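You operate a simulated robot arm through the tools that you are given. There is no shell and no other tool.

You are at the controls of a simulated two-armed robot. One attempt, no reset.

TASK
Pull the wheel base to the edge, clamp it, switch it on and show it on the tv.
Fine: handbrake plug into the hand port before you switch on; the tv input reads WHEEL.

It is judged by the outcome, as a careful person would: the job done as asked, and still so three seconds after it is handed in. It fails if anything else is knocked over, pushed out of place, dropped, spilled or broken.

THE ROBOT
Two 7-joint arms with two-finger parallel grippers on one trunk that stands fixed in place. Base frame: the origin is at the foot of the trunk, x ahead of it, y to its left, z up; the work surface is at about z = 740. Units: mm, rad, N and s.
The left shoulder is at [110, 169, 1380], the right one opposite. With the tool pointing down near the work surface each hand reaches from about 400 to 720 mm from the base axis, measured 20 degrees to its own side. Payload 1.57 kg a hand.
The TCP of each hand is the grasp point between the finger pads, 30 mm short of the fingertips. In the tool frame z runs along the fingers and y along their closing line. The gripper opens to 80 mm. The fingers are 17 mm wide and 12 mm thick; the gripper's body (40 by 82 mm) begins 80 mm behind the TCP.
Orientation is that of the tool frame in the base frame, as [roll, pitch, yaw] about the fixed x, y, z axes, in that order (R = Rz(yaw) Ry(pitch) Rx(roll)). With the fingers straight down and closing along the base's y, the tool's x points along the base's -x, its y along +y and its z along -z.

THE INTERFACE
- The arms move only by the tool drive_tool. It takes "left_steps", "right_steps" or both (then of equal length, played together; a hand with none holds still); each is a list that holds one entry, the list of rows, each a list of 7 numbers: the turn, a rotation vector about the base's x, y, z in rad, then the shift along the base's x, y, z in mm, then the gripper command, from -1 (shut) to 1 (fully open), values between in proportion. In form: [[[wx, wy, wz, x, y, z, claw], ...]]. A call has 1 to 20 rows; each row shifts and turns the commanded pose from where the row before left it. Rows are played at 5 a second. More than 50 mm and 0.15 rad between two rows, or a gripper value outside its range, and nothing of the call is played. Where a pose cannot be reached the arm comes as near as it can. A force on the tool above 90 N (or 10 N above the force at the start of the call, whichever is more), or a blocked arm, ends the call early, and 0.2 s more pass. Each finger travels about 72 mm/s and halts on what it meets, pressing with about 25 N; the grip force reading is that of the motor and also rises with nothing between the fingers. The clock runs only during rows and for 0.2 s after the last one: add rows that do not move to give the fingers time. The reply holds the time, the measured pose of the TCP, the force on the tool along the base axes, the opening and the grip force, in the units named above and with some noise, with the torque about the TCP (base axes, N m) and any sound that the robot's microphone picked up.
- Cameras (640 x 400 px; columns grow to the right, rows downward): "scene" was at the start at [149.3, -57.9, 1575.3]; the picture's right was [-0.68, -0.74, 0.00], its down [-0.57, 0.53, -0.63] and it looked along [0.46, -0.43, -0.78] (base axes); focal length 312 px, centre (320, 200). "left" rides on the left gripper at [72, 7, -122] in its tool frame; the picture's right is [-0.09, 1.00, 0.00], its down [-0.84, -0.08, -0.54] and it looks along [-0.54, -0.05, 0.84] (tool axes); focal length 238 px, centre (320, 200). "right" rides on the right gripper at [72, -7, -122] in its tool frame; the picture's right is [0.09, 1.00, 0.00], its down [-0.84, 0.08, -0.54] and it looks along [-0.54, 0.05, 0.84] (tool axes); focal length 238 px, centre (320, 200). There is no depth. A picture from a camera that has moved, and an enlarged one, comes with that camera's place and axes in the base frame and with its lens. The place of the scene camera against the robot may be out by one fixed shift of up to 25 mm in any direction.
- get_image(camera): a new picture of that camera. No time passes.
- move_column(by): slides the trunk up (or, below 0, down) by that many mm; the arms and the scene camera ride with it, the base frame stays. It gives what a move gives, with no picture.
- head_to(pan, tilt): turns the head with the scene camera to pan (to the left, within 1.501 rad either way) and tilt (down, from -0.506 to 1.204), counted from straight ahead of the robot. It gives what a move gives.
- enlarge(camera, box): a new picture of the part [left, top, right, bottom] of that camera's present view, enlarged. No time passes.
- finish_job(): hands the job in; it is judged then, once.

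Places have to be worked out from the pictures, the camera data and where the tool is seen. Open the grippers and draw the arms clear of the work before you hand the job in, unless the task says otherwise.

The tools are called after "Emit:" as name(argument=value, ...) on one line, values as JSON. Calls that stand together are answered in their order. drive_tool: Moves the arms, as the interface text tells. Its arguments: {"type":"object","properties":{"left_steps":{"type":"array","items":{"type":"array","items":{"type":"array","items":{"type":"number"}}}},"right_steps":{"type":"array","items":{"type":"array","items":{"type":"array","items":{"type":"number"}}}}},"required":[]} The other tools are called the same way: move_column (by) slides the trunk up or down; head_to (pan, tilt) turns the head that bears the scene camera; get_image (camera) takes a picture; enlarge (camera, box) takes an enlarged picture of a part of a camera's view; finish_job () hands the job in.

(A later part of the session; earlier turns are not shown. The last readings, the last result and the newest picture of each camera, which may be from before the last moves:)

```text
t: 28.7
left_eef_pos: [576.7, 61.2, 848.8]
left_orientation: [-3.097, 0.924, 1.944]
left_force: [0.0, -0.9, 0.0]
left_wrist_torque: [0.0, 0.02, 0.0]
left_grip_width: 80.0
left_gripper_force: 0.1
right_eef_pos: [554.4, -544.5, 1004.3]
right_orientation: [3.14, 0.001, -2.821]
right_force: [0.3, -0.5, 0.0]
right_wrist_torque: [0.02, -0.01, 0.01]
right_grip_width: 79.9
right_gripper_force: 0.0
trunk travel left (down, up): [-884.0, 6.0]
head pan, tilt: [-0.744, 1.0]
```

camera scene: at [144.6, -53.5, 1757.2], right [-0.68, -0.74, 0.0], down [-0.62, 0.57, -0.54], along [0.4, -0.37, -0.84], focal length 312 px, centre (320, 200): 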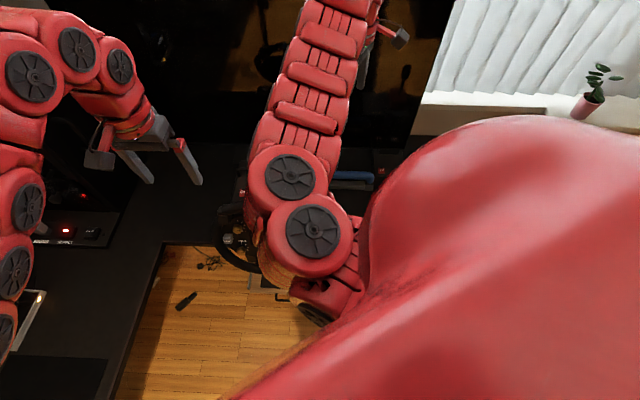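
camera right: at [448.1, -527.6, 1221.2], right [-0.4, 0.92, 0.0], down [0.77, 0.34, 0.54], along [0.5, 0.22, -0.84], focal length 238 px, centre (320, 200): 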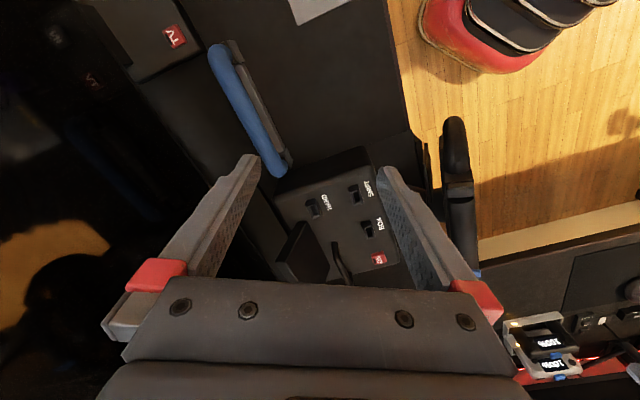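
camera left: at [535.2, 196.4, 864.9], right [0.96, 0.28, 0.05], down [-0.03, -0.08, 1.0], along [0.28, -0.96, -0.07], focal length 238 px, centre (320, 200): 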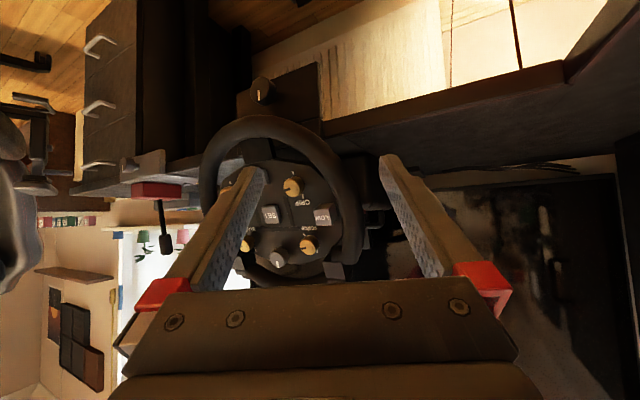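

Both knobs have an index line. The right hand is down at z≈1004; I move it inwards and turn it to look along the edge.

Emit:
drive_tool(right_steps=[[[0, 0, 0.06, -18, 20, 0, 1], [0, 0, 0.06, -18, 20, 0, 1], [0, 0, 0.06, -18, 20, 0, 1], [0, 0, 0.06, -18, 20, 0, 1], [0, 0, 0.06, -18, 20, 0, 1], [0, 0, 0.06, -18, 20, 0, 1], [0, 0, 0.06, -18, 20, 0, 1], [0, 0, 0.04, -18, 20, 0, 1]]])

Emit:
get_image(camera="right")

Emit:
get_image(camera="scene")

```text
t: 30.5
left_eef_pos: [576.5, 61.6, 848.5]
left_orientation: [-3.093, 0.926, 1.944]
left_force: [0.1, 0.4, 0.2]
left_wrist_torque: [0.01, -0.03, -0.03]
left_grip_width: 79.9
left_gripper_force: 0.1
right_eef_pos: [462.0, -472.1, 988.3]
right_orientation: [3.14, -0.001, -2.358]
right_force: [0.9, -0.1, 0.6]
right_wrist_torque: [0.02, 0.02, 0.0]
right_grip_width: 80.1
right_gripper_force: 0.0
right hand out of reach, approached as far as the arm can: row 5, 6, 7, 8
trunk travel left (down, up): [-884.0, 6.0]
head pan, tilt: [-0.744, 1.0]
```

```text
taken
camera right: at [416.4, -526.6, 1110.6], right [-0.77, 0.64, 0.0], down [0.54, 0.65, 0.54], along [0.35, 0.42, -0.84], focal length 238 px, centre (320, 200)
```

right: 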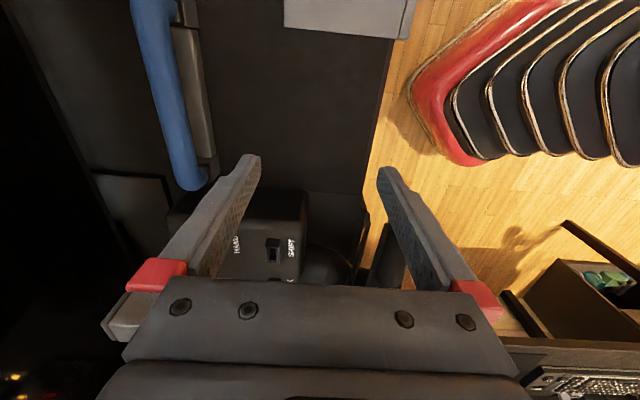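

```text
taken
camera scene: at [145.1, -52.1, 1757.2], right [-0.68, -0.74, 0.0], down [-0.62, 0.57, -0.54], along [0.4, -0.37, -0.84], focal length 312 px, centre (320, 200)
```

scene: 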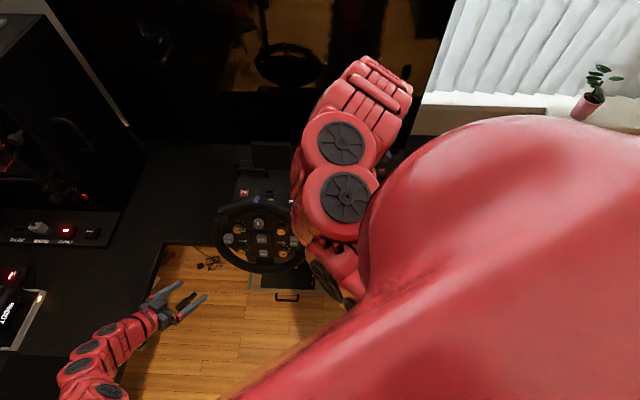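

Emit:
enlarge(camera="right", box=[220, 160, 420, 300])

Emit:
enlarge(camera="scene", box=[190, 120, 330, 310])

```text
2.86 times, centred on (320, 230) of right
camera zoom: at [416.4, -526.6, 1110.6], right [-0.77, 0.64, 0.0], down [0.54, 0.65, 0.54], along [0.35, 0.42, -0.84], focal length 681 px, centre (320, 114)
```

zoom: 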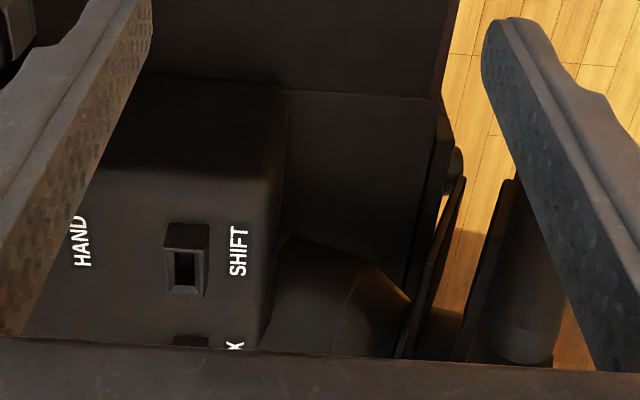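

```text
2.11 times, centred on (260, 215) of scene
camera zoom: at [145.1, -52.1, 1757.2], right [-0.68, -0.74, 0.0], down [-0.62, 0.57, -0.54], along [0.4, -0.37, -0.84], focal length 656 px, centre (446, 168)
```

zoom: 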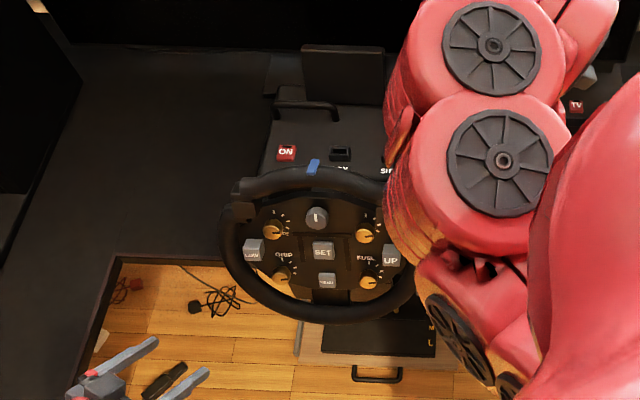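

The clamp knob sits at about [557, -173, 655] on a plate fixed at the desk edge, and the base body front is about 100 mm behind the edge, on a flat rail. The handle bar triangulates to about [768, -340, 896]. I first take the left hand back up and away, and lift the right hand, before lowering the trunk for longer reach.

Emit:
drive_tool(left_steps=[[[0.122, 0.042, 0, 5, 10, 20, 1], [0.122, 0.042, 0, 5, 10, 20, 1], [0.122, 0.042, 0, 5, 10, 20, 1], [0.122, 0.042, 0, 5, 10, 20, 1], [0.122, 0.042, 0, 5, 10, 20, 1], [0.122, 0.042, 0, 5, 10, 20, 1], [0.122, 0.042, 0, 5, 10, 20, 1], [0, 0, 0.12, 5, 10, 35, 1], [0, 0, 0.12, 5, 10, 35, 1], [0, 0, 0.12, 0, 0, 35, 1], [0, 0, 0.12, 0, 0, 35, 1], [0, 0, 0.12, 0, 0, 35, 1]]], right_steps=[[[0, 0, 0, 20, 3, 30, 1], [0, 0, 0, 20, 3, 30, 1], [0, 0, 0, 20, 3, 30, 1], [0, 0, 0, 20, 3, 30, 1], [0, 0, 0, 20, 3, 30, 1], [0, 0, 0, 20, 3, 30, 1], [0, 0, 0, 20, 3, 10, 1], [0, 0, 0, 0, 0, 0, 1], [0, 0, 0, 0, 0, 0, 1], [0, 0, 0, 0, 0, 0, 1], [0, 0, 0, 0, 0, 0, 1], [0, 0, 0, 0, 0, 0, 1]]])

```text
t: 33.1
left_eef_pos: [642.5, 147.9, 1135.1]
left_orientation: [-3.128, 0.024, 2.448]
left_force: [-0.2, -0.2, -0.3]
left_wrist_torque: [0.02, 0.04, -0.01]
left_grip_width: 79.8
left_gripper_force: 0.0
left hand out of reach, approached as far as the arm can: row 11, 12
right_eef_pos: [608.6, -457.2, 1172.5]
right_orientation: [-3.141, 0.0, -2.36]
right_force: [-0.6, -0.6, -0.4]
right_wrist_torque: [0.02, -0.02, 0.01]
right_grip_width: 80.0
right_gripper_force: 0.0
right hand out of reach, approached as far as the arm can: row 1, 2
trunk travel left (down, up): [-884.0, 6.0]
head pan, tilt: [-0.744, 1.0]
```

Both are clear. I lower the trunk by 150 and then carry the right hand outwards above the handle.

Emit:
move_column(by=-150)

Emit:
drive_tool(right_steps=[[[0, 0, 0, 20, 15, 25, 1], [0, 0, 0, 20, 15, 25, 1], [0, 0, 0, 20, 15, 25, 1], [0, 0, 0, 20, 15, 25, 1], [0, 0, 0, 20, 15, 25, 1]]])

Emit:
get_image(camera="right")

Emit:
get_image(camera="scene")

```text
t: 34.9
left_eef_pos: [641.9, 148.4, 985.1]
left_orientation: [-3.128, 0.022, 2.448]
left_force: [-0.3, -0.3, 0.4]
left_wrist_torque: [-0.02, -0.01, 0.05]
left_grip_width: 79.9
left_gripper_force: 0.1
right_eef_pos: [608.4, -456.0, 1022.6]
right_orientation: [3.141, 0.001, -2.36]
right_force: [0.1, 0.8, -0.1]
right_wrist_torque: [0.01, 0.01, 0.03]
right_grip_width: 80.0
right_gripper_force: 0.1
trunk travel left (down, up): [-734.0, 156.0]
head pan, tilt: [-0.744, 1.0]
```

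```text
t: 36.1
left_eef_pos: [642.8, 149.5, 985.3]
left_orientation: [-3.129, 0.025, 2.449]
left_force: [0.4, 0.2, -0.6]
left_wrist_torque: [0.02, -0.02, 0.02]
left_grip_width: 79.9
left_gripper_force: 0.1
right_eef_pos: [678.1, -399.6, 1120.7]
right_orientation: [3.139, 0.001, -2.358]
right_force: [-0.5, -0.7, -0.6]
right_wrist_torque: [0.01, 0.02, 0.01]
right_grip_width: 79.9
right_gripper_force: 0.0
right hand out of reach, approached as far as the arm can: row 4, 5
trunk travel left (down, up): [-734.0, 156.0]
head pan, tilt: [-0.744, 1.0]
```

```text
taken
camera right: at [632.0, -455.4, 1242.4], right [-0.77, 0.64, 0.0], down [0.54, 0.64, 0.54], along [0.35, 0.42, -0.84], focal length 238 px, centre (320, 200)
```

right: 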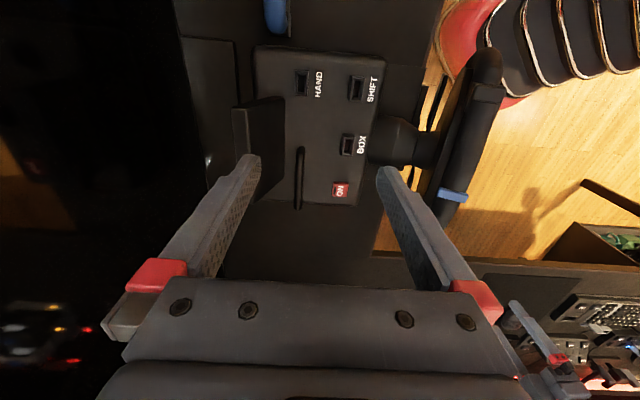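

```text
taken
camera scene: at [144.5, -53.8, 1607.2], right [-0.68, -0.74, 0.0], down [-0.62, 0.57, -0.54], along [0.4, -0.37, -0.84], focal length 312 px, centre (320, 200)
```

scene: 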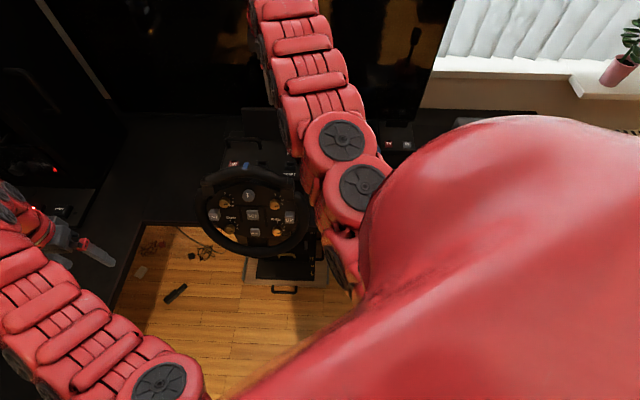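

Very good view of the base from above. I enlarge it to measure the handle and the edges.

Emit:
enlarge(camera="right", box=[200, 30, 480, 230])

```text
2.00 times, centred on (340, 130) of right
camera zoom: at [632.0, -455.4, 1242.4], right [-0.77, 0.64, 0.0], down [0.54, 0.64, 0.54], along [0.35, 0.42, -0.84], focal length 477 px, centre (280, 340)
```

zoom: 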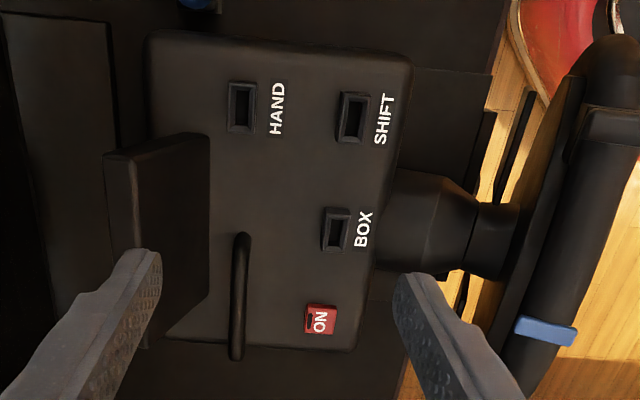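

Triangulated: handle bar middle about [781, -334, 885], base top ≈ 850, ON ≈ [749, -256, 857], HAND port ≈ [684, -436, 859]. The bar is beyond vertical reach, so I lower the trunk and lean the hand towards the left while going above the bar.

Emit:
move_column(by=-120)

Emit:
drive_tool(right_steps=[[[0.05, -0.05, 0, 20, 13, 0, 1], [0.05, -0.05, 0, 20, 13, 0, 1], [0.05, -0.05, 0, 20, 13, 0, 1], [0.05, -0.05, 0, 20, 13, 0, 1], [0.05, -0.05, 0, 23, 14, 0, 1]]])

Emit:
get_image(camera="right")

```text
t: 37.6
left_eef_pos: [641.8, 149.1, 866.1]
left_orientation: [-3.127, 0.023, 2.449]
left_force: [-0.4, -0.1, 0.6]
left_wrist_torque: [-0.01, -0.01, 0.05]
left_grip_width: 80.1
left_gripper_force: 0.1
right_eef_pos: [677.3, -400.3, 999.6]
right_orientation: [-3.141, -0.001, -2.359]
right_force: [0.0, 0.1, -0.2]
right_wrist_torque: [0.01, -0.04, 0.03]
right_grip_width: 80.1
right_gripper_force: 0.0
trunk travel left (down, up): [-614.0, 276.0]
head pan, tilt: [-0.744, 1.0]
```

```text
t: 38.8
left_eef_pos: [641.6, 148.8, 866.0]
left_orientation: [-3.127, 0.022, 2.448]
left_force: [-1.1, -0.5, 0.2]
left_wrist_torque: [0.03, -0.01, 0.01]
left_grip_width: 80.1
left_gripper_force: 0.1
right_eef_pos: [730.2, -353.6, 986.6]
right_orientation: [3.14, 0.307, -2.36]
right_force: [0.1, 0.1, 0.5]
right_wrist_torque: [0.06, -0.03, -0.01]
right_grip_width: 80.0
right_gripper_force: 0.0
right hand out of reach, approached as far as the arm can: row 1, 4, 5
trunk travel left (down, up): [-614.0, 276.0]
head pan, tilt: [-0.744, 1.0]
```

```text
taken
camera right: at [661.6, -432.6, 1081.3], right [-0.76, 0.64, -0.03], down [0.4, 0.5, 0.77], along [0.51, 0.58, -0.64], focal length 238 px, centre (320, 200)
```

right: 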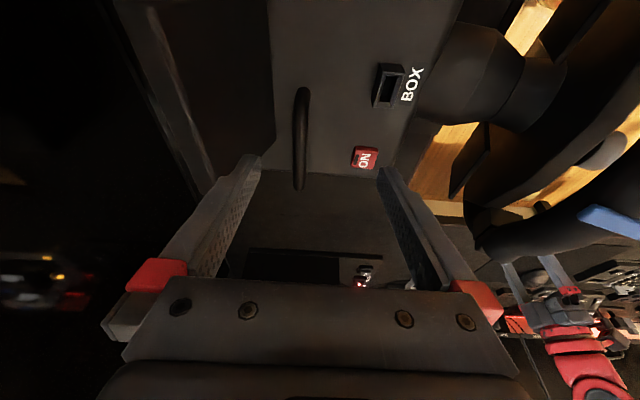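

The lean works; TCP is at d≈766, s≈266, above the base. I continue outward and a bit lower, with slightly more lean.

Emit:
drive_tool(right_steps=[[[0.03, -0.03, 0, 10, 4, -12, 1], [0.03, -0.03, 0, 10, 4, -12, 1], [0, -0.03, 0, 10, 4, -12, 1], [0, -0.03, 0, 10, 4, -12, 1], [0, 0, 0, 11, 4, 0, 1]]])

Emit:
get_image(camera="right")

```text
t: 40.0
left_eef_pos: [639.8, 148.8, 866.3]
left_orientation: [-3.131, 0.024, 2.447]
left_force: [-0.5, 0.7, -0.1]
left_wrist_torque: [-0.03, -0.02, 0.0]
left_grip_width: 80.2
left_gripper_force: 0.1
right_eef_pos: [766.4, -338.2, 940.8]
right_orientation: [-3.092, 0.48, -2.337]
right_force: [-6.7, 1.4, 10.5]
right_wrist_torque: [-0.26, -0.22, -0.17]
right_grip_width: 74.7
right_gripper_force: 0.1
right hand out of reach, approached as far as the arm can: row 4, 5
trunk travel left (down, up): [-614.0, 276.0]
head pan, tilt: [-0.744, 1.0]
```

```text
taken
camera right: at [683.7, -425.0, 1015.3], right [-0.76, 0.65, -0.09], down [0.27, 0.43, 0.86], along [0.6, 0.63, -0.5], focal length 238 px, centre (320, 200)
```

right: 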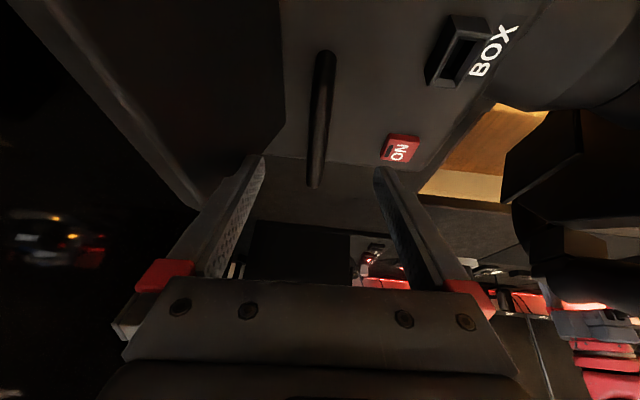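

The rear finger touched the black panel (10 N); I lift off at once and narrow the opening to about 30 mm so the finger fits between bar and panel.

Emit:
drive_tool(right_steps=[[[0, 0, 0, -4, 4, 20, 0.8], [0, 0, 0, -3, 3, 15, 0.2], [0, 0, 0, 0, 0, 0, -0.25], [0, 0, 0, 0, 0, 0, -0.25]]])

Emit:
get_image(camera="right")

Emit:
get_image(camera="scene")

```text
t: 41.0
left_eef_pos: [641.5, 149.7, 864.9]
left_orientation: [-3.128, 0.022, 2.448]
left_force: [-0.4, -0.1, 0.5]
left_wrist_torque: [-0.02, 0.01, -0.02]
left_grip_width: 79.9
left_gripper_force: 0.2
right_eef_pos: [761.5, -330.8, 972.7]
right_orientation: [-3.097, 0.481, -2.338]
right_force: [0.6, 1.1, 0.2]
right_wrist_torque: [0.01, -0.02, 0.0]
right_grip_width: 30.1
right_gripper_force: 0.0
trunk travel left (down, up): [-614.0, 276.0]
head pan, tilt: [-0.744, 1.0]
```

```text
taken
camera right: at [678.6, -417.8, 1048.7], right [-0.76, 0.65, -0.08], down [0.27, 0.43, 0.86], along [0.59, 0.63, -0.5], focal length 238 px, centre (320, 200)
```

right: 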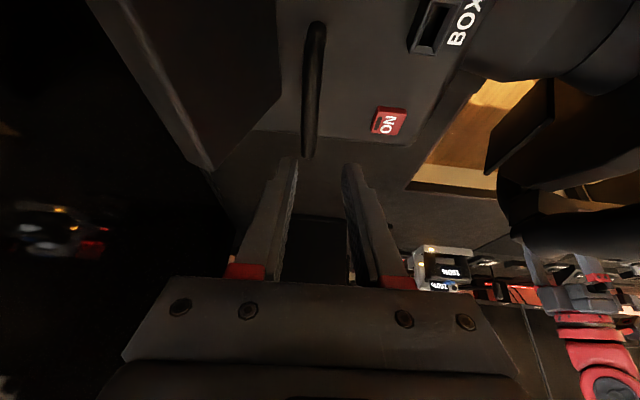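

```text
taken
camera scene: at [144.1, -53.3, 1487.3], right [-0.68, -0.74, 0.0], down [-0.62, 0.57, -0.54], along [0.4, -0.37, -0.84], focal length 312 px, centre (320, 200)
```

scene: 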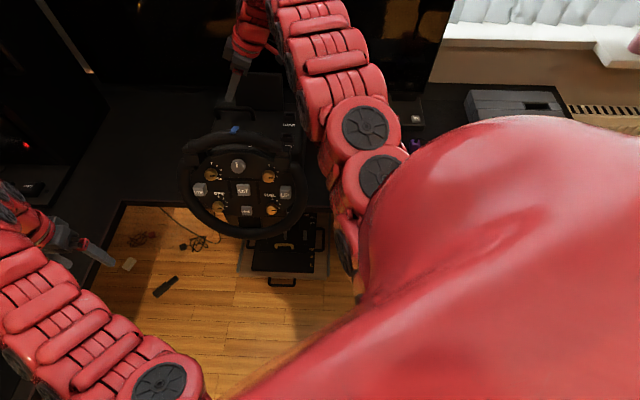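

Bar measured again at d≈786 (along x−y), s≈303, z≈886; the panel foot is at d≈816. I align the hand to d=786 and descend partway, then check.

Emit:
drive_tool(right_steps=[[[0, 0, 0, 4, -4, -14, -0.33], [0, 0, 0, 4, -4, -14, -0.33], [0, 0, 0, 2, -2, -14, -0.33], [0, 0, 0, 0, 0, 0, -0.33]]])

Emit:
get_image(camera="right")

```text
t: 42.0
left_eef_pos: [642.4, 148.5, 866.5]
left_orientation: [-3.128, 0.025, 2.448]
left_force: [0.6, 0.2, 0.2]
left_wrist_torque: [0.02, 0.01, 0.03]
left_grip_width: 80.0
left_gripper_force: 0.1
right_eef_pos: [768.4, -341.5, 938.1]
right_orientation: [-3.095, 0.479, -2.338]
right_force: [0.0, 0.5, -0.2]
right_wrist_torque: [0.01, -0.03, 0.01]
right_grip_width: 26.8
right_gripper_force: 0.0
right hand out of reach, approached as far as the arm can: row 3
trunk travel left (down, up): [-614.0, 276.0]
head pan, tilt: [-0.744, 1.0]
```

```text
taken
camera right: at [685.6, -427.8, 1013.1], right [-0.76, 0.65, -0.08], down [0.27, 0.43, 0.86], along [0.59, 0.63, -0.5], focal length 238 px, centre (320, 200)
```

right: 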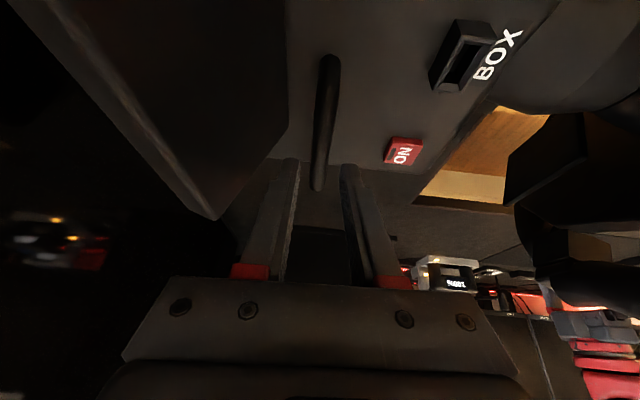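

Aligned: TCP at d≈785 against bar d≈786, and the bar lies midway between the fingers. I descend the remaining 45 mm.

Emit:
drive_tool(right_steps=[[[0, 0, 0, 1, -1, -12, -0.33], [0, 0, 0, 0, 0, -12, -0.33], [0, 0, 0, 0, 0, -12, -0.33], [0, 0, 0, 0, 0, -10, -0.33], [0, 0, 0, 0, 0, 0, -0.33]]])

Emit:
get_image(camera="right")

```text
t: 43.2
left_eef_pos: [640.9, 149.1, 866.6]
left_orientation: [-3.125, 0.023, 2.449]
left_force: [0.6, 0.1, -0.6]
left_wrist_torque: [0.0, -0.02, -0.01]
left_grip_width: 80.1
left_gripper_force: 0.1
right_eef_pos: [764.3, -340.9, 891.1]
right_orientation: [-3.096, 0.479, -2.34]
right_force: [-0.3, -0.1, 0.2]
right_wrist_torque: [0.02, 0.0, -0.02]
right_grip_width: 26.8
right_gripper_force: 0.1
right hand out of reach, approached as far as the arm can: row 2
trunk travel left (down, up): [-614.0, 276.0]
head pan, tilt: [-0.744, 1.0]
```

```text
taken
camera right: at [681.6, -428.3, 966.3], right [-0.76, 0.65, -0.08], down [0.27, 0.43, 0.86], along [0.59, 0.63, -0.5], focal length 238 px, centre (320, 200)
```

right: 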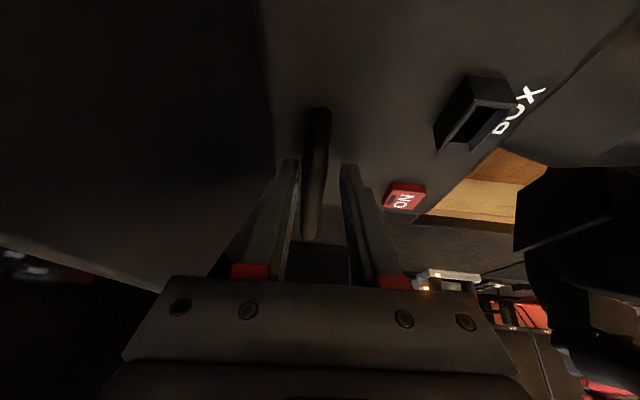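

The bar is between the fingers. I close the gripper on it.

Emit:
drive_tool(right_steps=[[[0, 0, 0, 0, 0, 0, -0.6], [0, 0, 0, 0, 0, 0, -1], [0, 0, 0, 0, 0, 0, -1], [0, 0, 0, 0, 0, 0, -1]]])

Emit:
enlarge(camera="right", box=[200, 80, 440, 300])

```text
t: 44.2
left_eef_pos: [643.2, 147.1, 864.1]
left_orientation: [-3.128, 0.021, 2.446]
left_force: [-0.2, -0.1, 0.3]
left_wrist_torque: [0.02, 0.02, -0.01]
left_grip_width: 80.1
left_gripper_force: 0.1
right_eef_pos: [766.2, -343.8, 891.6]
right_orientation: [-3.092, 0.481, -2.341]
right_force: [25.0, -17.5, 11.1]
right_wrist_torque: [-0.48, 0.31, 0.4]
right_grip_width: 13.8
right_gripper_force: 30.5
trunk travel left (down, up): [-614.0, 276.0]
head pan, tilt: [-0.744, 1.0]
```

```text
1.82 times, centred on (320, 190) of right
camera zoom: at [683.9, -431.1, 966.2], right [-0.76, 0.65, -0.09], down [0.27, 0.43, 0.86], along [0.6, 0.63, -0.5], focal length 433 px, centre (320, 218)
```

zoom: 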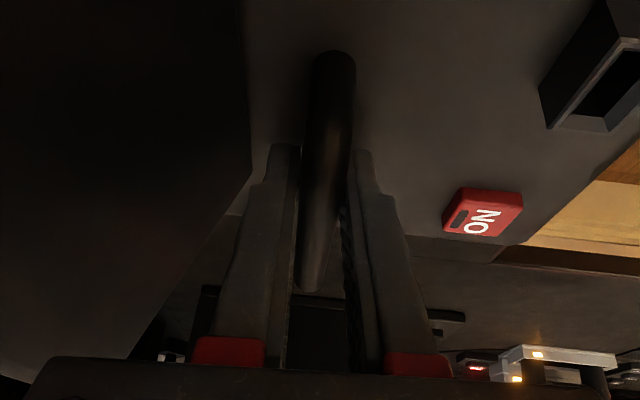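

The bar is held (13.8 mm). I now pull along the edge normal in small steps and watch the force.

Emit:
drive_tool(right_steps=[[[0, 0, 0, -4, 4, 0, -1], [0, 0, 0, -4, 4, 0, -1], [0, 0, 0, -4, 4, 0, -1], [0, 0, 0, -4, 4, 0, -1]]])

Emit:
get_image(camera="right")

Emit:
get_image(camera="scene")

```text
t: 45.1
left_eef_pos: [646.6, 146.0, 860.6]
left_orientation: [-3.126, 0.015, 2.448]
left_force: [0.8, -0.8, 0.3]
left_wrist_torque: [-0.01, 0.01, -0.02]
left_grip_width: 80.1
left_gripper_force: 0.1
right_eef_pos: [762.4, -342.8, 892.2]
right_orientation: [-3.062, 0.486, -2.346]
right_force: [61.1, -39.3, -1.1]
right_wrist_torque: [-0.06, -0.18, 0.77]
right_grip_width: 21.2
right_gripper_force: 35.2
trunk travel left (down, up): [-614.0, 276.0]
head pan, tilt: [-0.744, 1.0]
stopped in row 4 (right hand): the force on the tool passed its limit at 93 N (the readings are from after the stop); the commanded pose is now the measured one
```

```text
taken
camera right: at [675.7, -426.9, 967.2], right [-0.74, 0.66, -0.11], down [0.26, 0.43, 0.86], along [0.62, 0.61, -0.49], focal length 238 px, centre (320, 200)
```

right: 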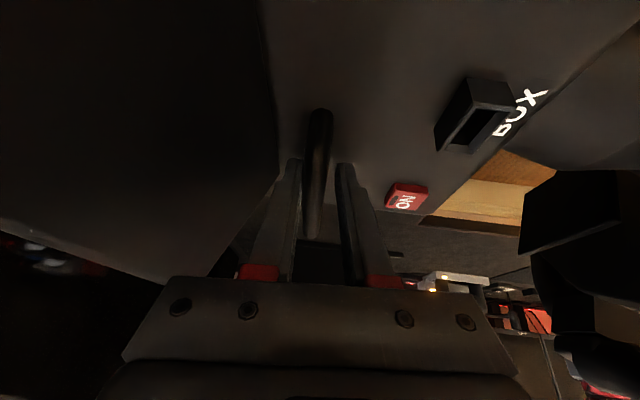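

```text
taken
camera scene: at [155.4, -59.8, 1485.4], right [-0.68, -0.74, 0.0], down [-0.62, 0.57, -0.53], along [0.39, -0.36, -0.85], focal length 312 px, centre (320, 200)
```

scene: 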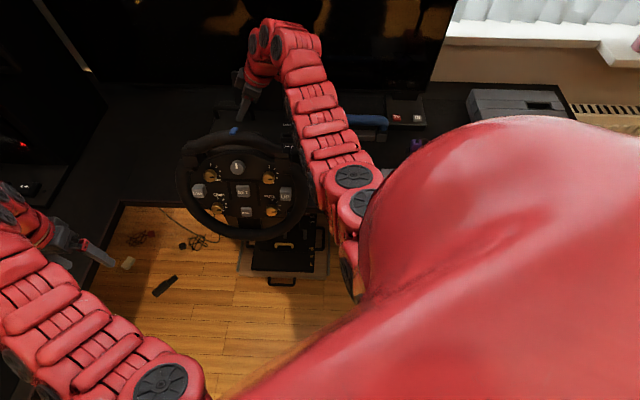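

The base did not move at over 90 N, so it is probably held — perhaps the clamp is presently tight. I release the handle, lift off, and inspect the clamp knob more closely with the left camera.

Emit:
drive_tool(right_steps=[[[0, 0, 0, 3, -3, 0, -0.6], [0, 0, 0, 0, 0, 0, -0.3], [0, 0, 0, 0, 0, 0, -0.3], [0, 0, 0, 0, 0, 20, -0.3], [0, 0, 0, 0, 0, 25, -0.3], [0, 0, 0, 0, 0, 25, -0.3]]])

Emit:
get_image(camera="left")

Emit:
head_to(pan=-0.55, tilt=0.9)

Emit:
enlarge(camera="scene", box=[140, 60, 400, 300])

```text
t: 46.5
left_eef_pos: [639.9, 149.4, 866.0]
left_orientation: [-3.127, 0.022, 2.449]
left_force: [0.0, -0.2, 0.0]
left_wrist_torque: [0.01, -0.03, -0.04]
left_grip_width: 79.9
left_gripper_force: 0.1
right_eef_pos: [755.5, -334.4, 965.2]
right_orientation: [-3.081, 0.484, -2.338]
right_force: [-1.2, -0.7, -0.1]
right_wrist_torque: [0.03, 0.01, 0.03]
right_grip_width: 28.2
right_gripper_force: 0.1
trunk travel left (down, up): [-614.0, 276.0]
head pan, tilt: [-0.744, 1.0]
```

```text
taken
camera left: at [588.8, 203.7, 986.0], right [0.71, 0.71, -0.01], down [0.59, -0.58, 0.56], along [0.39, -0.4, -0.83], focal length 238 px, centre (320, 200)
```

left: 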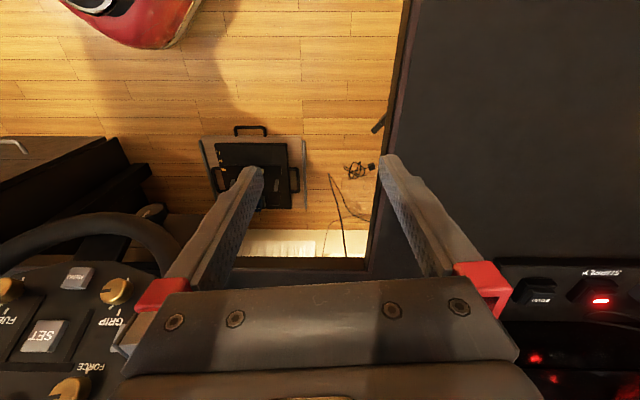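

```text
t: 47.2
left_eef_pos: [640.5, 150.2, 866.1]
left_orientation: [-3.128, 0.024, 2.449]
left_force: [0.9, -0.9, 0.2]
left_wrist_torque: [0.01, -0.01, 0.0]
left_grip_width: 79.8
left_gripper_force: 0.0
right_eef_pos: [756.0, -335.2, 964.4]
right_orientation: [-3.078, 0.486, -2.338]
right_force: [0.1, -0.1, -0.4]
right_wrist_torque: [-0.01, 0.01, -0.02]
right_grip_width: 28.0
right_gripper_force: 0.0
trunk travel left (down, up): [-614.0, 276.0]
head pan, tilt: [-0.55, 0.901]
```

```text
1.67 times, centred on (270, 180) of scene
camera zoom: at [157.5, -45.8, 1494.5], right [-0.52, -0.85, 0.0], down [-0.67, 0.41, -0.62], along [0.53, -0.32, -0.78], focal length 520 px, centre (403, 233)
```

zoom: 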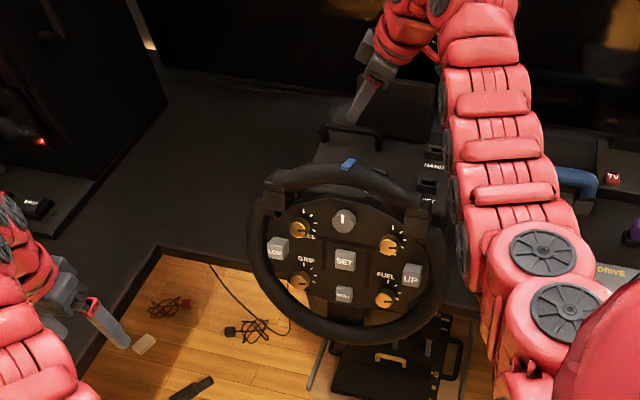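

I bring the left hand low in front of the desk edge, tipped to look level at the clamp knob, with its fingers shut so they don't hide it.

Emit:
drive_tool(left_steps=[[[0, 0, -0.09, -7, -12, -15, 0], [0, 0, -0.09, -7, -12, -15, -1], [0, 0, -0.09, -7, -12, -15, -1], [0, 0, -0.085, -7, -12, -15, -1], [-0.118, -0.068, 0, -7, -12, -15, -1], [-0.118, -0.068, 0, -7, -12, -15, -1], [-0.118, -0.068, 0, -7, -12, -15, -1], [-0.118, -0.068, 0, -7, -12, -15, -1], [-0.118, -0.068, 0, -7, -12, -15, -1], [-0.118, -0.068, 0, -7, -12, -15, -1], [-0.118, -0.068, 0, -7, -12, -15, -1]]])

Emit:
get_image(camera="left")

Emit:
get_image(camera="scene")

```text
t: 49.6
left_eef_pos: [563.6, 17.8, 700.6]
left_orientation: [-3.129, 0.976, 2.094]
left_force: [0.2, -0.8, 0.4]
left_wrist_torque: [-0.02, -0.01, 0.03]
left_grip_width: 0.0
left_gripper_force: 21.1
right_eef_pos: [754.6, -334.7, 965.2]
right_orientation: [-3.077, 0.486, -2.339]
right_force: [-0.5, 0.1, 0.5]
right_wrist_torque: [-0.02, 0.01, 0.01]
right_grip_width: 28.3
right_gripper_force: 0.0
trunk travel left (down, up): [-614.0, 276.0]
head pan, tilt: [-0.55, 0.901]
```

```text
taken
camera left: at [499.7, 143.7, 709.3], right [0.89, 0.44, 0.07], down [-0.05, -0.05, 1.0], along [0.45, -0.9, -0.02], focal length 238 px, centre (320, 200)
```

left: 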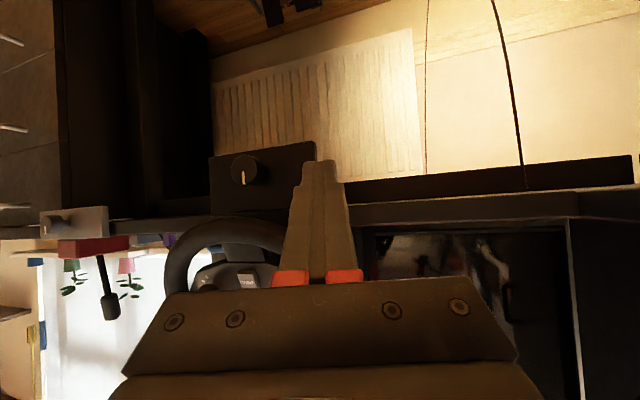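

```text
taken
camera scene: at [157.5, -45.8, 1494.5], right [-0.52, -0.85, 0.0], down [-0.67, 0.41, -0.62], along [0.53, -0.32, -0.78], focal length 312 px, centre (320, 200)
```

scene: 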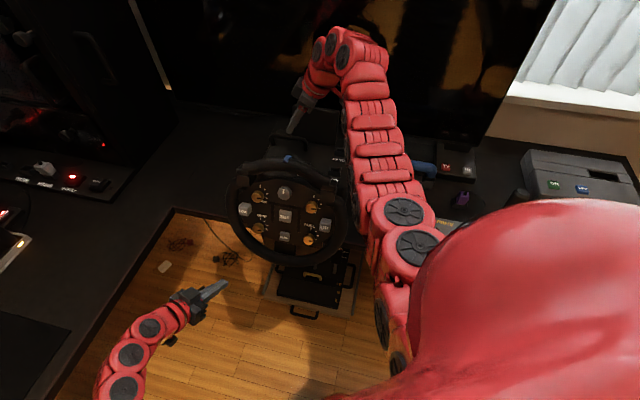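

The clamp plate and knob are in plain view now. I enlarge both knobs.

Emit:
enlarge(camera="left", box=[190, 120, 350, 240])

Emit:
enlarge(camera="left", box=[30, 190, 150, 280])

```text
3.33 times, centred on (270, 180) of left
camera zoom: at [499.7, 143.7, 709.3], right [0.89, 0.44, 0.07], down [-0.05, -0.05, 1.0], along [0.45, -0.9, -0.02], focal length 794 px, centre (487, 267)
```

zoom: 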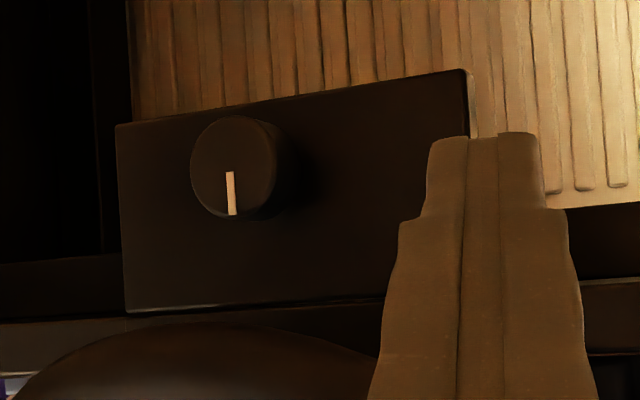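

```text
4.44 times, centred on (90, 235) of left
camera zoom: at [499.7, 143.7, 709.3], right [0.89, 0.44, 0.07], down [-0.05, -0.05, 1.0], along [0.45, -0.9, -0.02], focal length 1059 px, centre (1342, 44)
```

zoom: 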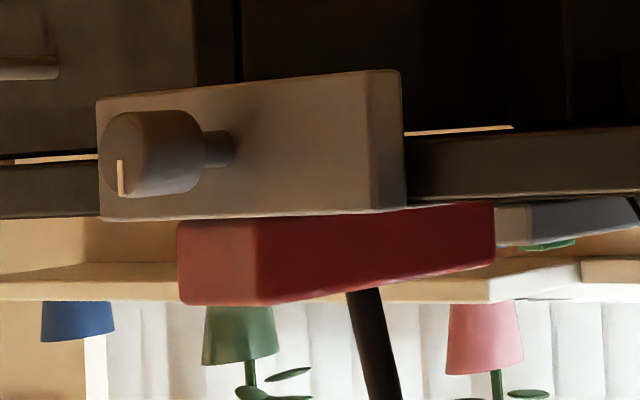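

Both knobs' index lines point up and there are no marks; the plate in front sits at the very edge. Before trying again I want to see what holds the base, so I take the right camera to the right side of the base, low, looking along the edge.

Emit:
drive_tool(right_steps=[[[0, 0, 0, -5, 0, 30, -0.3], [0, 0, 0, -30, -8, 20, -0.3], [0, 0, 0, -35, -10, 0, -0.3], [0, 0, 0, -35, -12, 0, -0.3], [0, 0, 0, -35, -12, 0, -0.3], [0, 0, 0, -35, -12, 0, -0.3], [0, 0, 0, -35, -12, 0, -0.3], [0, 0, 0, -35, -12, 0, -0.3], [0, 0, 0, -28, -10, 0, -0.3]]])

Emit:
get_image(camera="right")

```text
t: 51.6
left_eef_pos: [563.1, 18.8, 700.5]
left_orientation: [-3.128, 0.976, 2.094]
left_force: [0.8, -0.4, 0.3]
left_wrist_torque: [-0.01, -0.01, 0.02]
left_grip_width: 0.0
left_gripper_force: 21.3
right_eef_pos: [628.3, -373.6, 1016.2]
right_orientation: [-3.076, 0.485, -2.337]
right_force: [-0.1, 0.8, 0.4]
right_wrist_torque: [-0.03, -0.01, -0.01]
right_grip_width: 28.1
right_gripper_force: 0.0
right hand out of reach, approached as far as the arm can: row 5, 6, 7, 8, 9
trunk travel left (down, up): [-614.0, 276.0]
head pan, tilt: [-0.55, 0.901]
```

```text
taken
camera right: at [543.2, -459.0, 1090.6], right [-0.75, 0.65, -0.1], down [0.26, 0.43, 0.86], along [0.61, 0.62, -0.49], focal length 238 px, centre (320, 200)
```

right: 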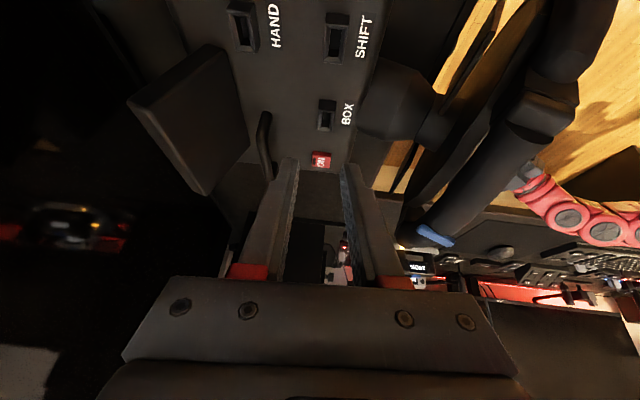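

The fold limit stops it here; I go sideways to the right of the base first, then down, then in.

Emit:
drive_tool(right_steps=[[[0, 0, 0, -20, -30, 0, -0.3], [0, 0, 0, -20, -30, 0, -0.3], [0, 0, 0, -20, -30, 0, -0.3], [0, 0, 0, -15, -15, -20, -0.3], [0, 0, 0, -15, -5, -40, -0.3], [0, 0, 0, -15, 0, -40, -0.3], [0, 0, 0, -15, 5, -40, -0.3], [0, 0, 0, -15, 10, -30, -0.3]]])

Emit:
get_image(camera="right")

```text
t: 53.4
left_eef_pos: [564.1, 18.5, 699.2]
left_orientation: [-3.128, 0.975, 2.094]
left_force: [0.3, -0.4, -0.7]
left_wrist_torque: [-0.01, 0.0, -0.05]
left_grip_width: 0.1
left_gripper_force: 21.8
right_eef_pos: [517.1, -502.0, 879.9]
right_orientation: [-3.076, 0.485, -2.337]
right_force: [0.1, 0.0, 0.9]
right_wrist_torque: [0.0, -0.01, 0.0]
right_grip_width: 28.2
right_gripper_force: 0.1
right hand out of reach, approached as far as the arm can: row 5, 6, 7, 8
trunk travel left (down, up): [-614.0, 276.0]
head pan, tilt: [-0.55, 0.901]
```

```text
taken
camera right: at [433.3, -588.0, 954.5], right [-0.75, 0.65, -0.1], down [0.26, 0.43, 0.86], along [0.61, 0.62, -0.49], focal length 238 px, centre (320, 200)
```

right: 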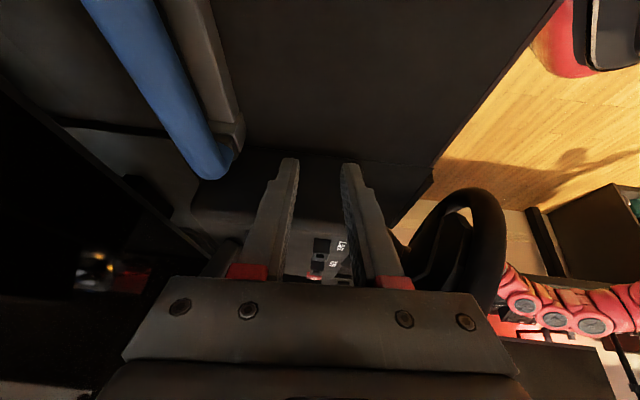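

I look at the enlarged view of the base's right side and front.

Emit:
enlarge(camera="right", box=[340, 120, 540, 280])

Emit:
drive_tool(right_steps=[[[0, 0, 0, -16, 14, -10, -0.3], [0, 0, 0, -16, 14, -10, -0.3], [0, 0, 0, -16, 14, -10, -0.3], [0, 0, 0, -16, 14, 0, -0.3]]])

Emit:
get_image(camera="right")

```text
2.50 times, centred on (440, 200) of right
camera zoom: at [433.3, -588.0, 954.5], right [-0.75, 0.65, -0.1], down [0.26, 0.43, 0.86], along [0.61, 0.62, -0.49], focal length 596 px, centre (20, 200)
```

zoom: 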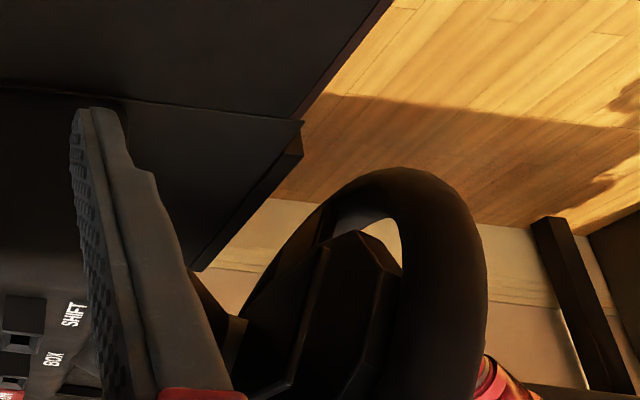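

```text
t: 54.4
left_eef_pos: [563.3, 18.4, 701.1]
left_orientation: [-3.129, 0.977, 2.094]
left_force: [-1.1, 0.3, 0.0]
left_wrist_torque: [0.02, 0.03, 0.01]
left_grip_width: 0.0
left_gripper_force: 21.3
right_eef_pos: [499.1, -494.5, 827.3]
right_orientation: [-3.076, 0.486, -2.337]
right_force: [0.8, 0.0, -0.6]
right_wrist_torque: [0.02, -0.01, -0.01]
right_grip_width: 28.0
right_gripper_force: 0.0
right hand out of reach, approached as far as the arm can: row 1, 2, 3, 4
trunk travel left (down, up): [-614.0, 276.0]
head pan, tilt: [-0.55, 0.901]
```

```text
taken
camera right: at [414.7, -581.0, 901.5], right [-0.75, 0.65, -0.1], down [0.26, 0.43, 0.86], along [0.61, 0.62, -0.49], focal length 238 px, centre (320, 200)
```

right: 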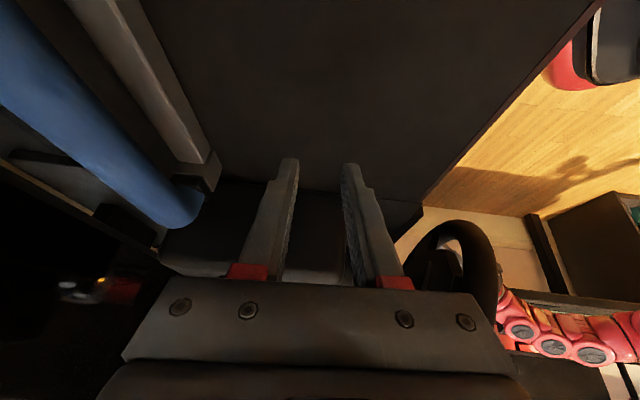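

The plate with the lip is fixed flush at the desk edge, right in line with the base. I look closer at the blue bar beside the base, in case it has to do with the base's lock.

Emit:
enlarge(camera="right", box=[0, 0, 280, 300])

Emit:
enlarge(camera="scene", box=[380, 120, 640, 240])

Emit:
enlarge(camera="scene", box=[200, 90, 380, 290])

```text
1.33 times, centred on (140, 150) of right
camera zoom: at [414.7, -581.0, 901.5], right [-0.75, 0.65, -0.1], down [0.26, 0.43, 0.86], along [0.61, 0.62, -0.49], focal length 318 px, centre (560, 267)
```

zoom: 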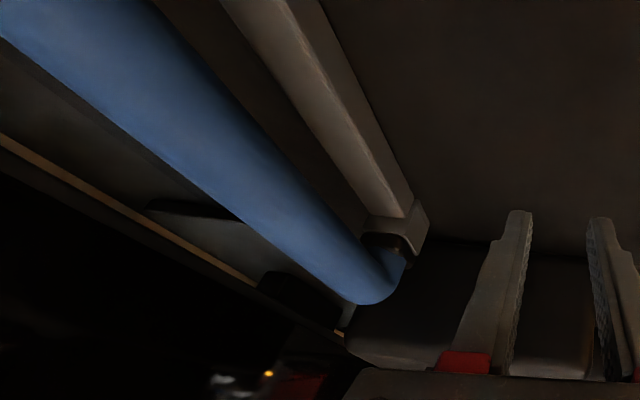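

```text
2.46 times, centred on (510, 180) of scene
camera zoom: at [157.4, -45.7, 1494.5], right [-0.52, -0.85, 0.0], down [-0.67, 0.41, -0.62], along [0.53, -0.32, -0.78], focal length 767 px, centre (-148, 249)
```

zoom: 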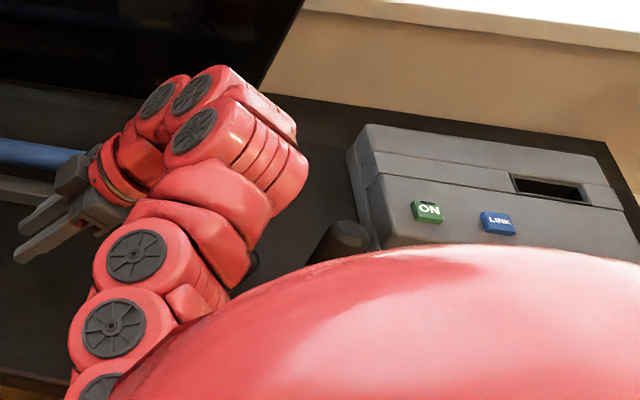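

```text
2.00 times, centred on (290, 190) of scene
camera zoom: at [157.4, -45.7, 1494.5], right [-0.52, -0.85, 0.0], down [-0.67, 0.41, -0.62], along [0.53, -0.32, -0.78], focal length 623 px, centre (380, 220)
```

zoom: 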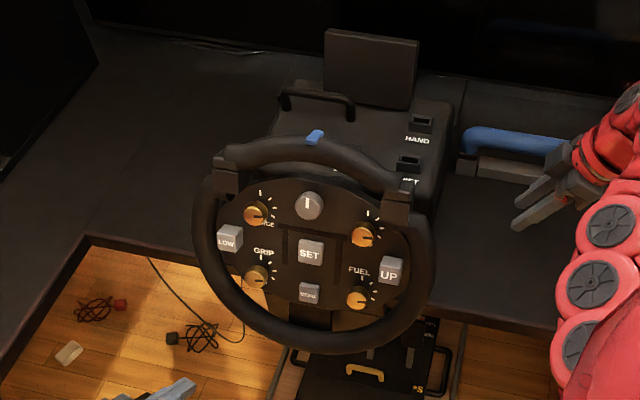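

The blue bar is just a hinged bail on its own rail, not joined to the base. I will test the clamp knob (face about [555, -203, 649]) with the left hand, for which the trunk must go lower; so first I lift the right hand to a safe park position.

Emit:
drive_tool(right_steps=[[[-0.043, 0.043, -0.08, 4, -10, 26, 0], [-0.043, 0.043, -0.08, 4, -10, 26, 0], [-0.043, 0.043, -0.08, -4, -10, 26, 0], [-0.043, 0.043, -0.08, -4, -10, 26, 0], [-0.043, 0.043, -0.08, -8, -4, 26, 0], [-0.043, 0.043, -0.08, -8, -4, 26, 0], [-0.043, 0.043, -0.08, -8, -4, 26, 0], [-0.043, 0.043, -0.08, -8, -4, 26, 0]]])

Emit:
get_image(camera="scene")

```text
t: 56.2
left_eef_pos: [562.9, 18.2, 701.4]
left_orientation: [-3.131, 0.977, 2.091]
left_force: [0.6, -0.4, 0.0]
left_wrist_torque: [-0.01, 0.04, 0.05]
left_grip_width: 0.0
left_gripper_force: 21.3
right_eef_pos: [480.3, -616.8, 1019.8]
right_orientation: [-2.936, 0.029, -2.955]
right_force: [0.4, -0.1, -0.1]
right_wrist_torque: [0.01, -0.01, -0.04]
right_grip_width: 40.1
right_gripper_force: 0.0
right hand out of reach, approached as far as the arm can: row 1, 2, 3, 4, 5, 6, 7
trunk travel left (down, up): [-614.0, 276.0]
head pan, tilt: [-0.55, 0.901]
```

```text
taken
camera scene: at [156.4, -45.6, 1494.6], right [-0.52, -0.85, 0.0], down [-0.67, 0.41, -0.62], along [0.53, -0.32, -0.78], focal length 312 px, centre (320, 200)
```

scene: 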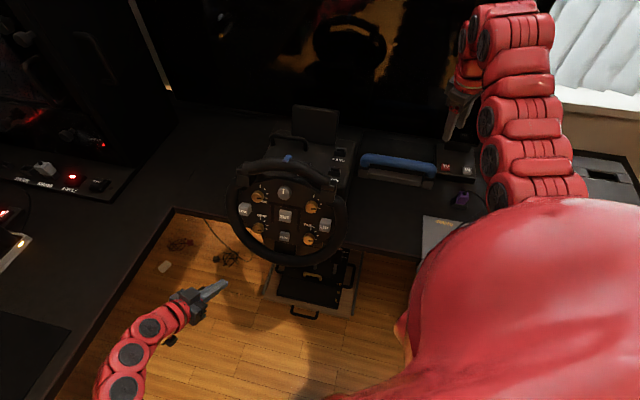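

The scene camera has a clear view now; I enlarge the base and blue bar region.

Emit:
enlarge(camera="scene", box=[220, 90, 490, 280])

Emit:
enlarge(camera="scene", box=[340, 120, 500, 240])

```text
2.11 times, centred on (355, 185) of scene
camera zoom: at [156.4, -45.6, 1494.6], right [-0.52, -0.85, 0.0], down [-0.67, 0.41, -0.62], along [0.53, -0.32, -0.78], focal length 656 px, centre (246, 232)
```

zoom: 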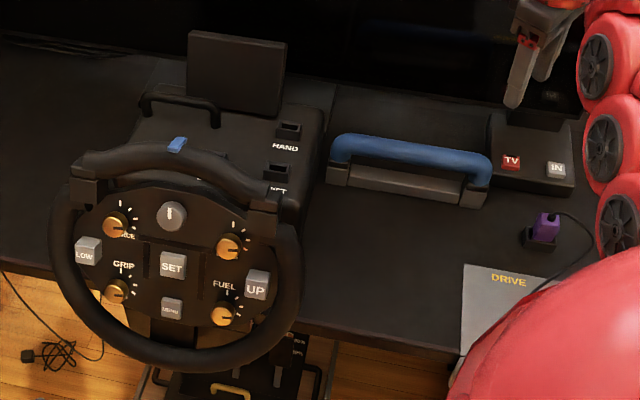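

```text
3.33 times, centred on (420, 180) of scene
camera zoom: at [156.4, -45.6, 1494.6], right [-0.52, -0.85, 0.0], down [-0.67, 0.41, -0.62], along [0.53, -0.32, -0.78], focal length 1039 px, centre (-13, 267)
```

zoom: 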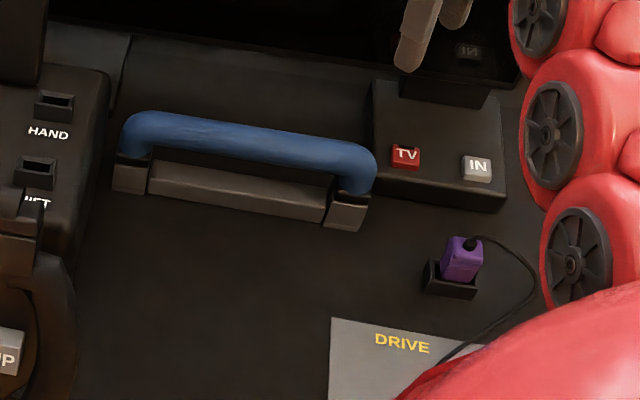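

I lower the trunk by 60, then bring the left hand level in front of the clamp knob (approach axis along the edge normal), still 100 mm away.

Emit:
move_column(by=-60)

Emit:
drive_tool(left_steps=[[[0, 0, 0.13, -10, -20, 5, -1], [0, 0, 0.13, -10, -20, 5, -1], [-0.07, -0.07, 0, -10, -20, 0, 0], [-0.07, -0.07, 0, -10, -20, 0, 0.3], [-0.07, -0.07, 0, -10, -20, 0, 0.3], [-0.07, -0.07, 0, -10, -20, 0, 0.3], [-0.07, -0.07, 0, -10, -20, 0, 0.3], [-0.07, -0.07, 0, -10, -15, 0, 0.3]]])

Emit:
get_image(camera="left")

Emit:
get_image(camera="scene")

```text
t: 57.2
left_eef_pos: [561.8, 17.7, 640.4]
left_orientation: [-3.131, 0.977, 2.093]
left_force: [-0.1, -0.3, -0.3]
left_wrist_torque: [0.03, 0.01, 0.02]
left_grip_width: 0.0
left_gripper_force: 21.2
right_eef_pos: [481.1, -615.5, 960.3]
right_orientation: [-2.935, 0.028, -2.953]
right_force: [1.2, -0.2, 0.1]
right_wrist_torque: [-0.01, 0.01, -0.03]
right_grip_width: 39.8
right_gripper_force: 0.0
trunk travel left (down, up): [-554.0, 336.0]
head pan, tilt: [-0.55, 0.901]
```

```text
t: 59.0
left_eef_pos: [485.1, -139.9, 650.7]
left_orientation: [0.636, 1.569, -0.164]
left_force: [-0.7, -0.7, -0.3]
left_wrist_torque: [-0.01, 0.0, 0.01]
left_grip_width: 51.9
left_gripper_force: 0.0
right_eef_pos: [479.9, -616.9, 958.8]
right_orientation: [-2.937, 0.028, -2.954]
right_force: [0.4, 0.8, 0.0]
right_wrist_torque: [0.0, -0.02, -0.02]
right_grip_width: 40.1
right_gripper_force: 0.1
trunk travel left (down, up): [-554.0, 336.0]
head pan, tilt: [-0.55, 0.901]
```

```text
taken
camera left: at [404.2, -46.2, 579.7], right [0.71, 0.69, 0.09], down [-0.44, 0.33, 0.84], along [0.55, -0.64, 0.54], focal length 238 px, centre (320, 200)
```

left: 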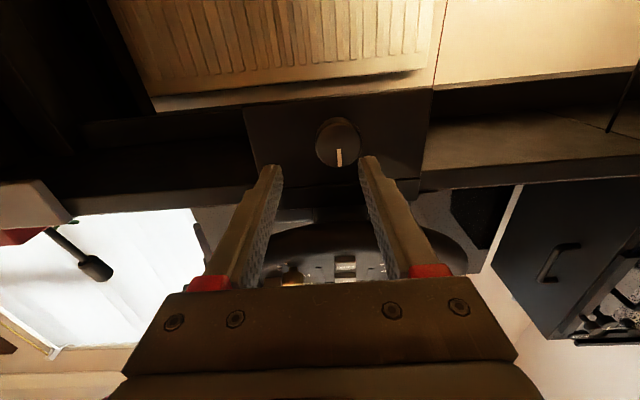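

```text
taken
camera scene: at [157.6, -46.2, 1434.5], right [-0.52, -0.85, 0.0], down [-0.67, 0.41, -0.62], along [0.53, -0.32, -0.78], focal length 312 px, centre (320, 200)
```

scene: 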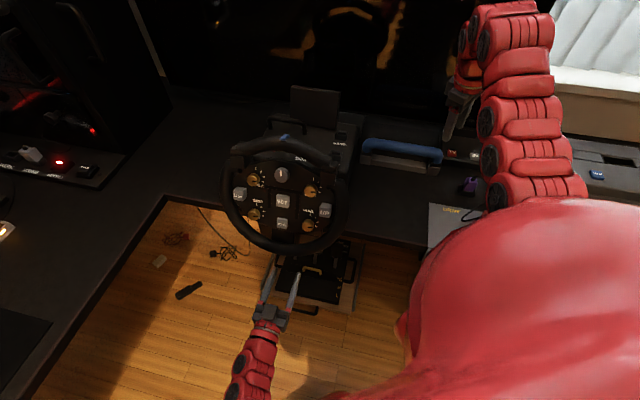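

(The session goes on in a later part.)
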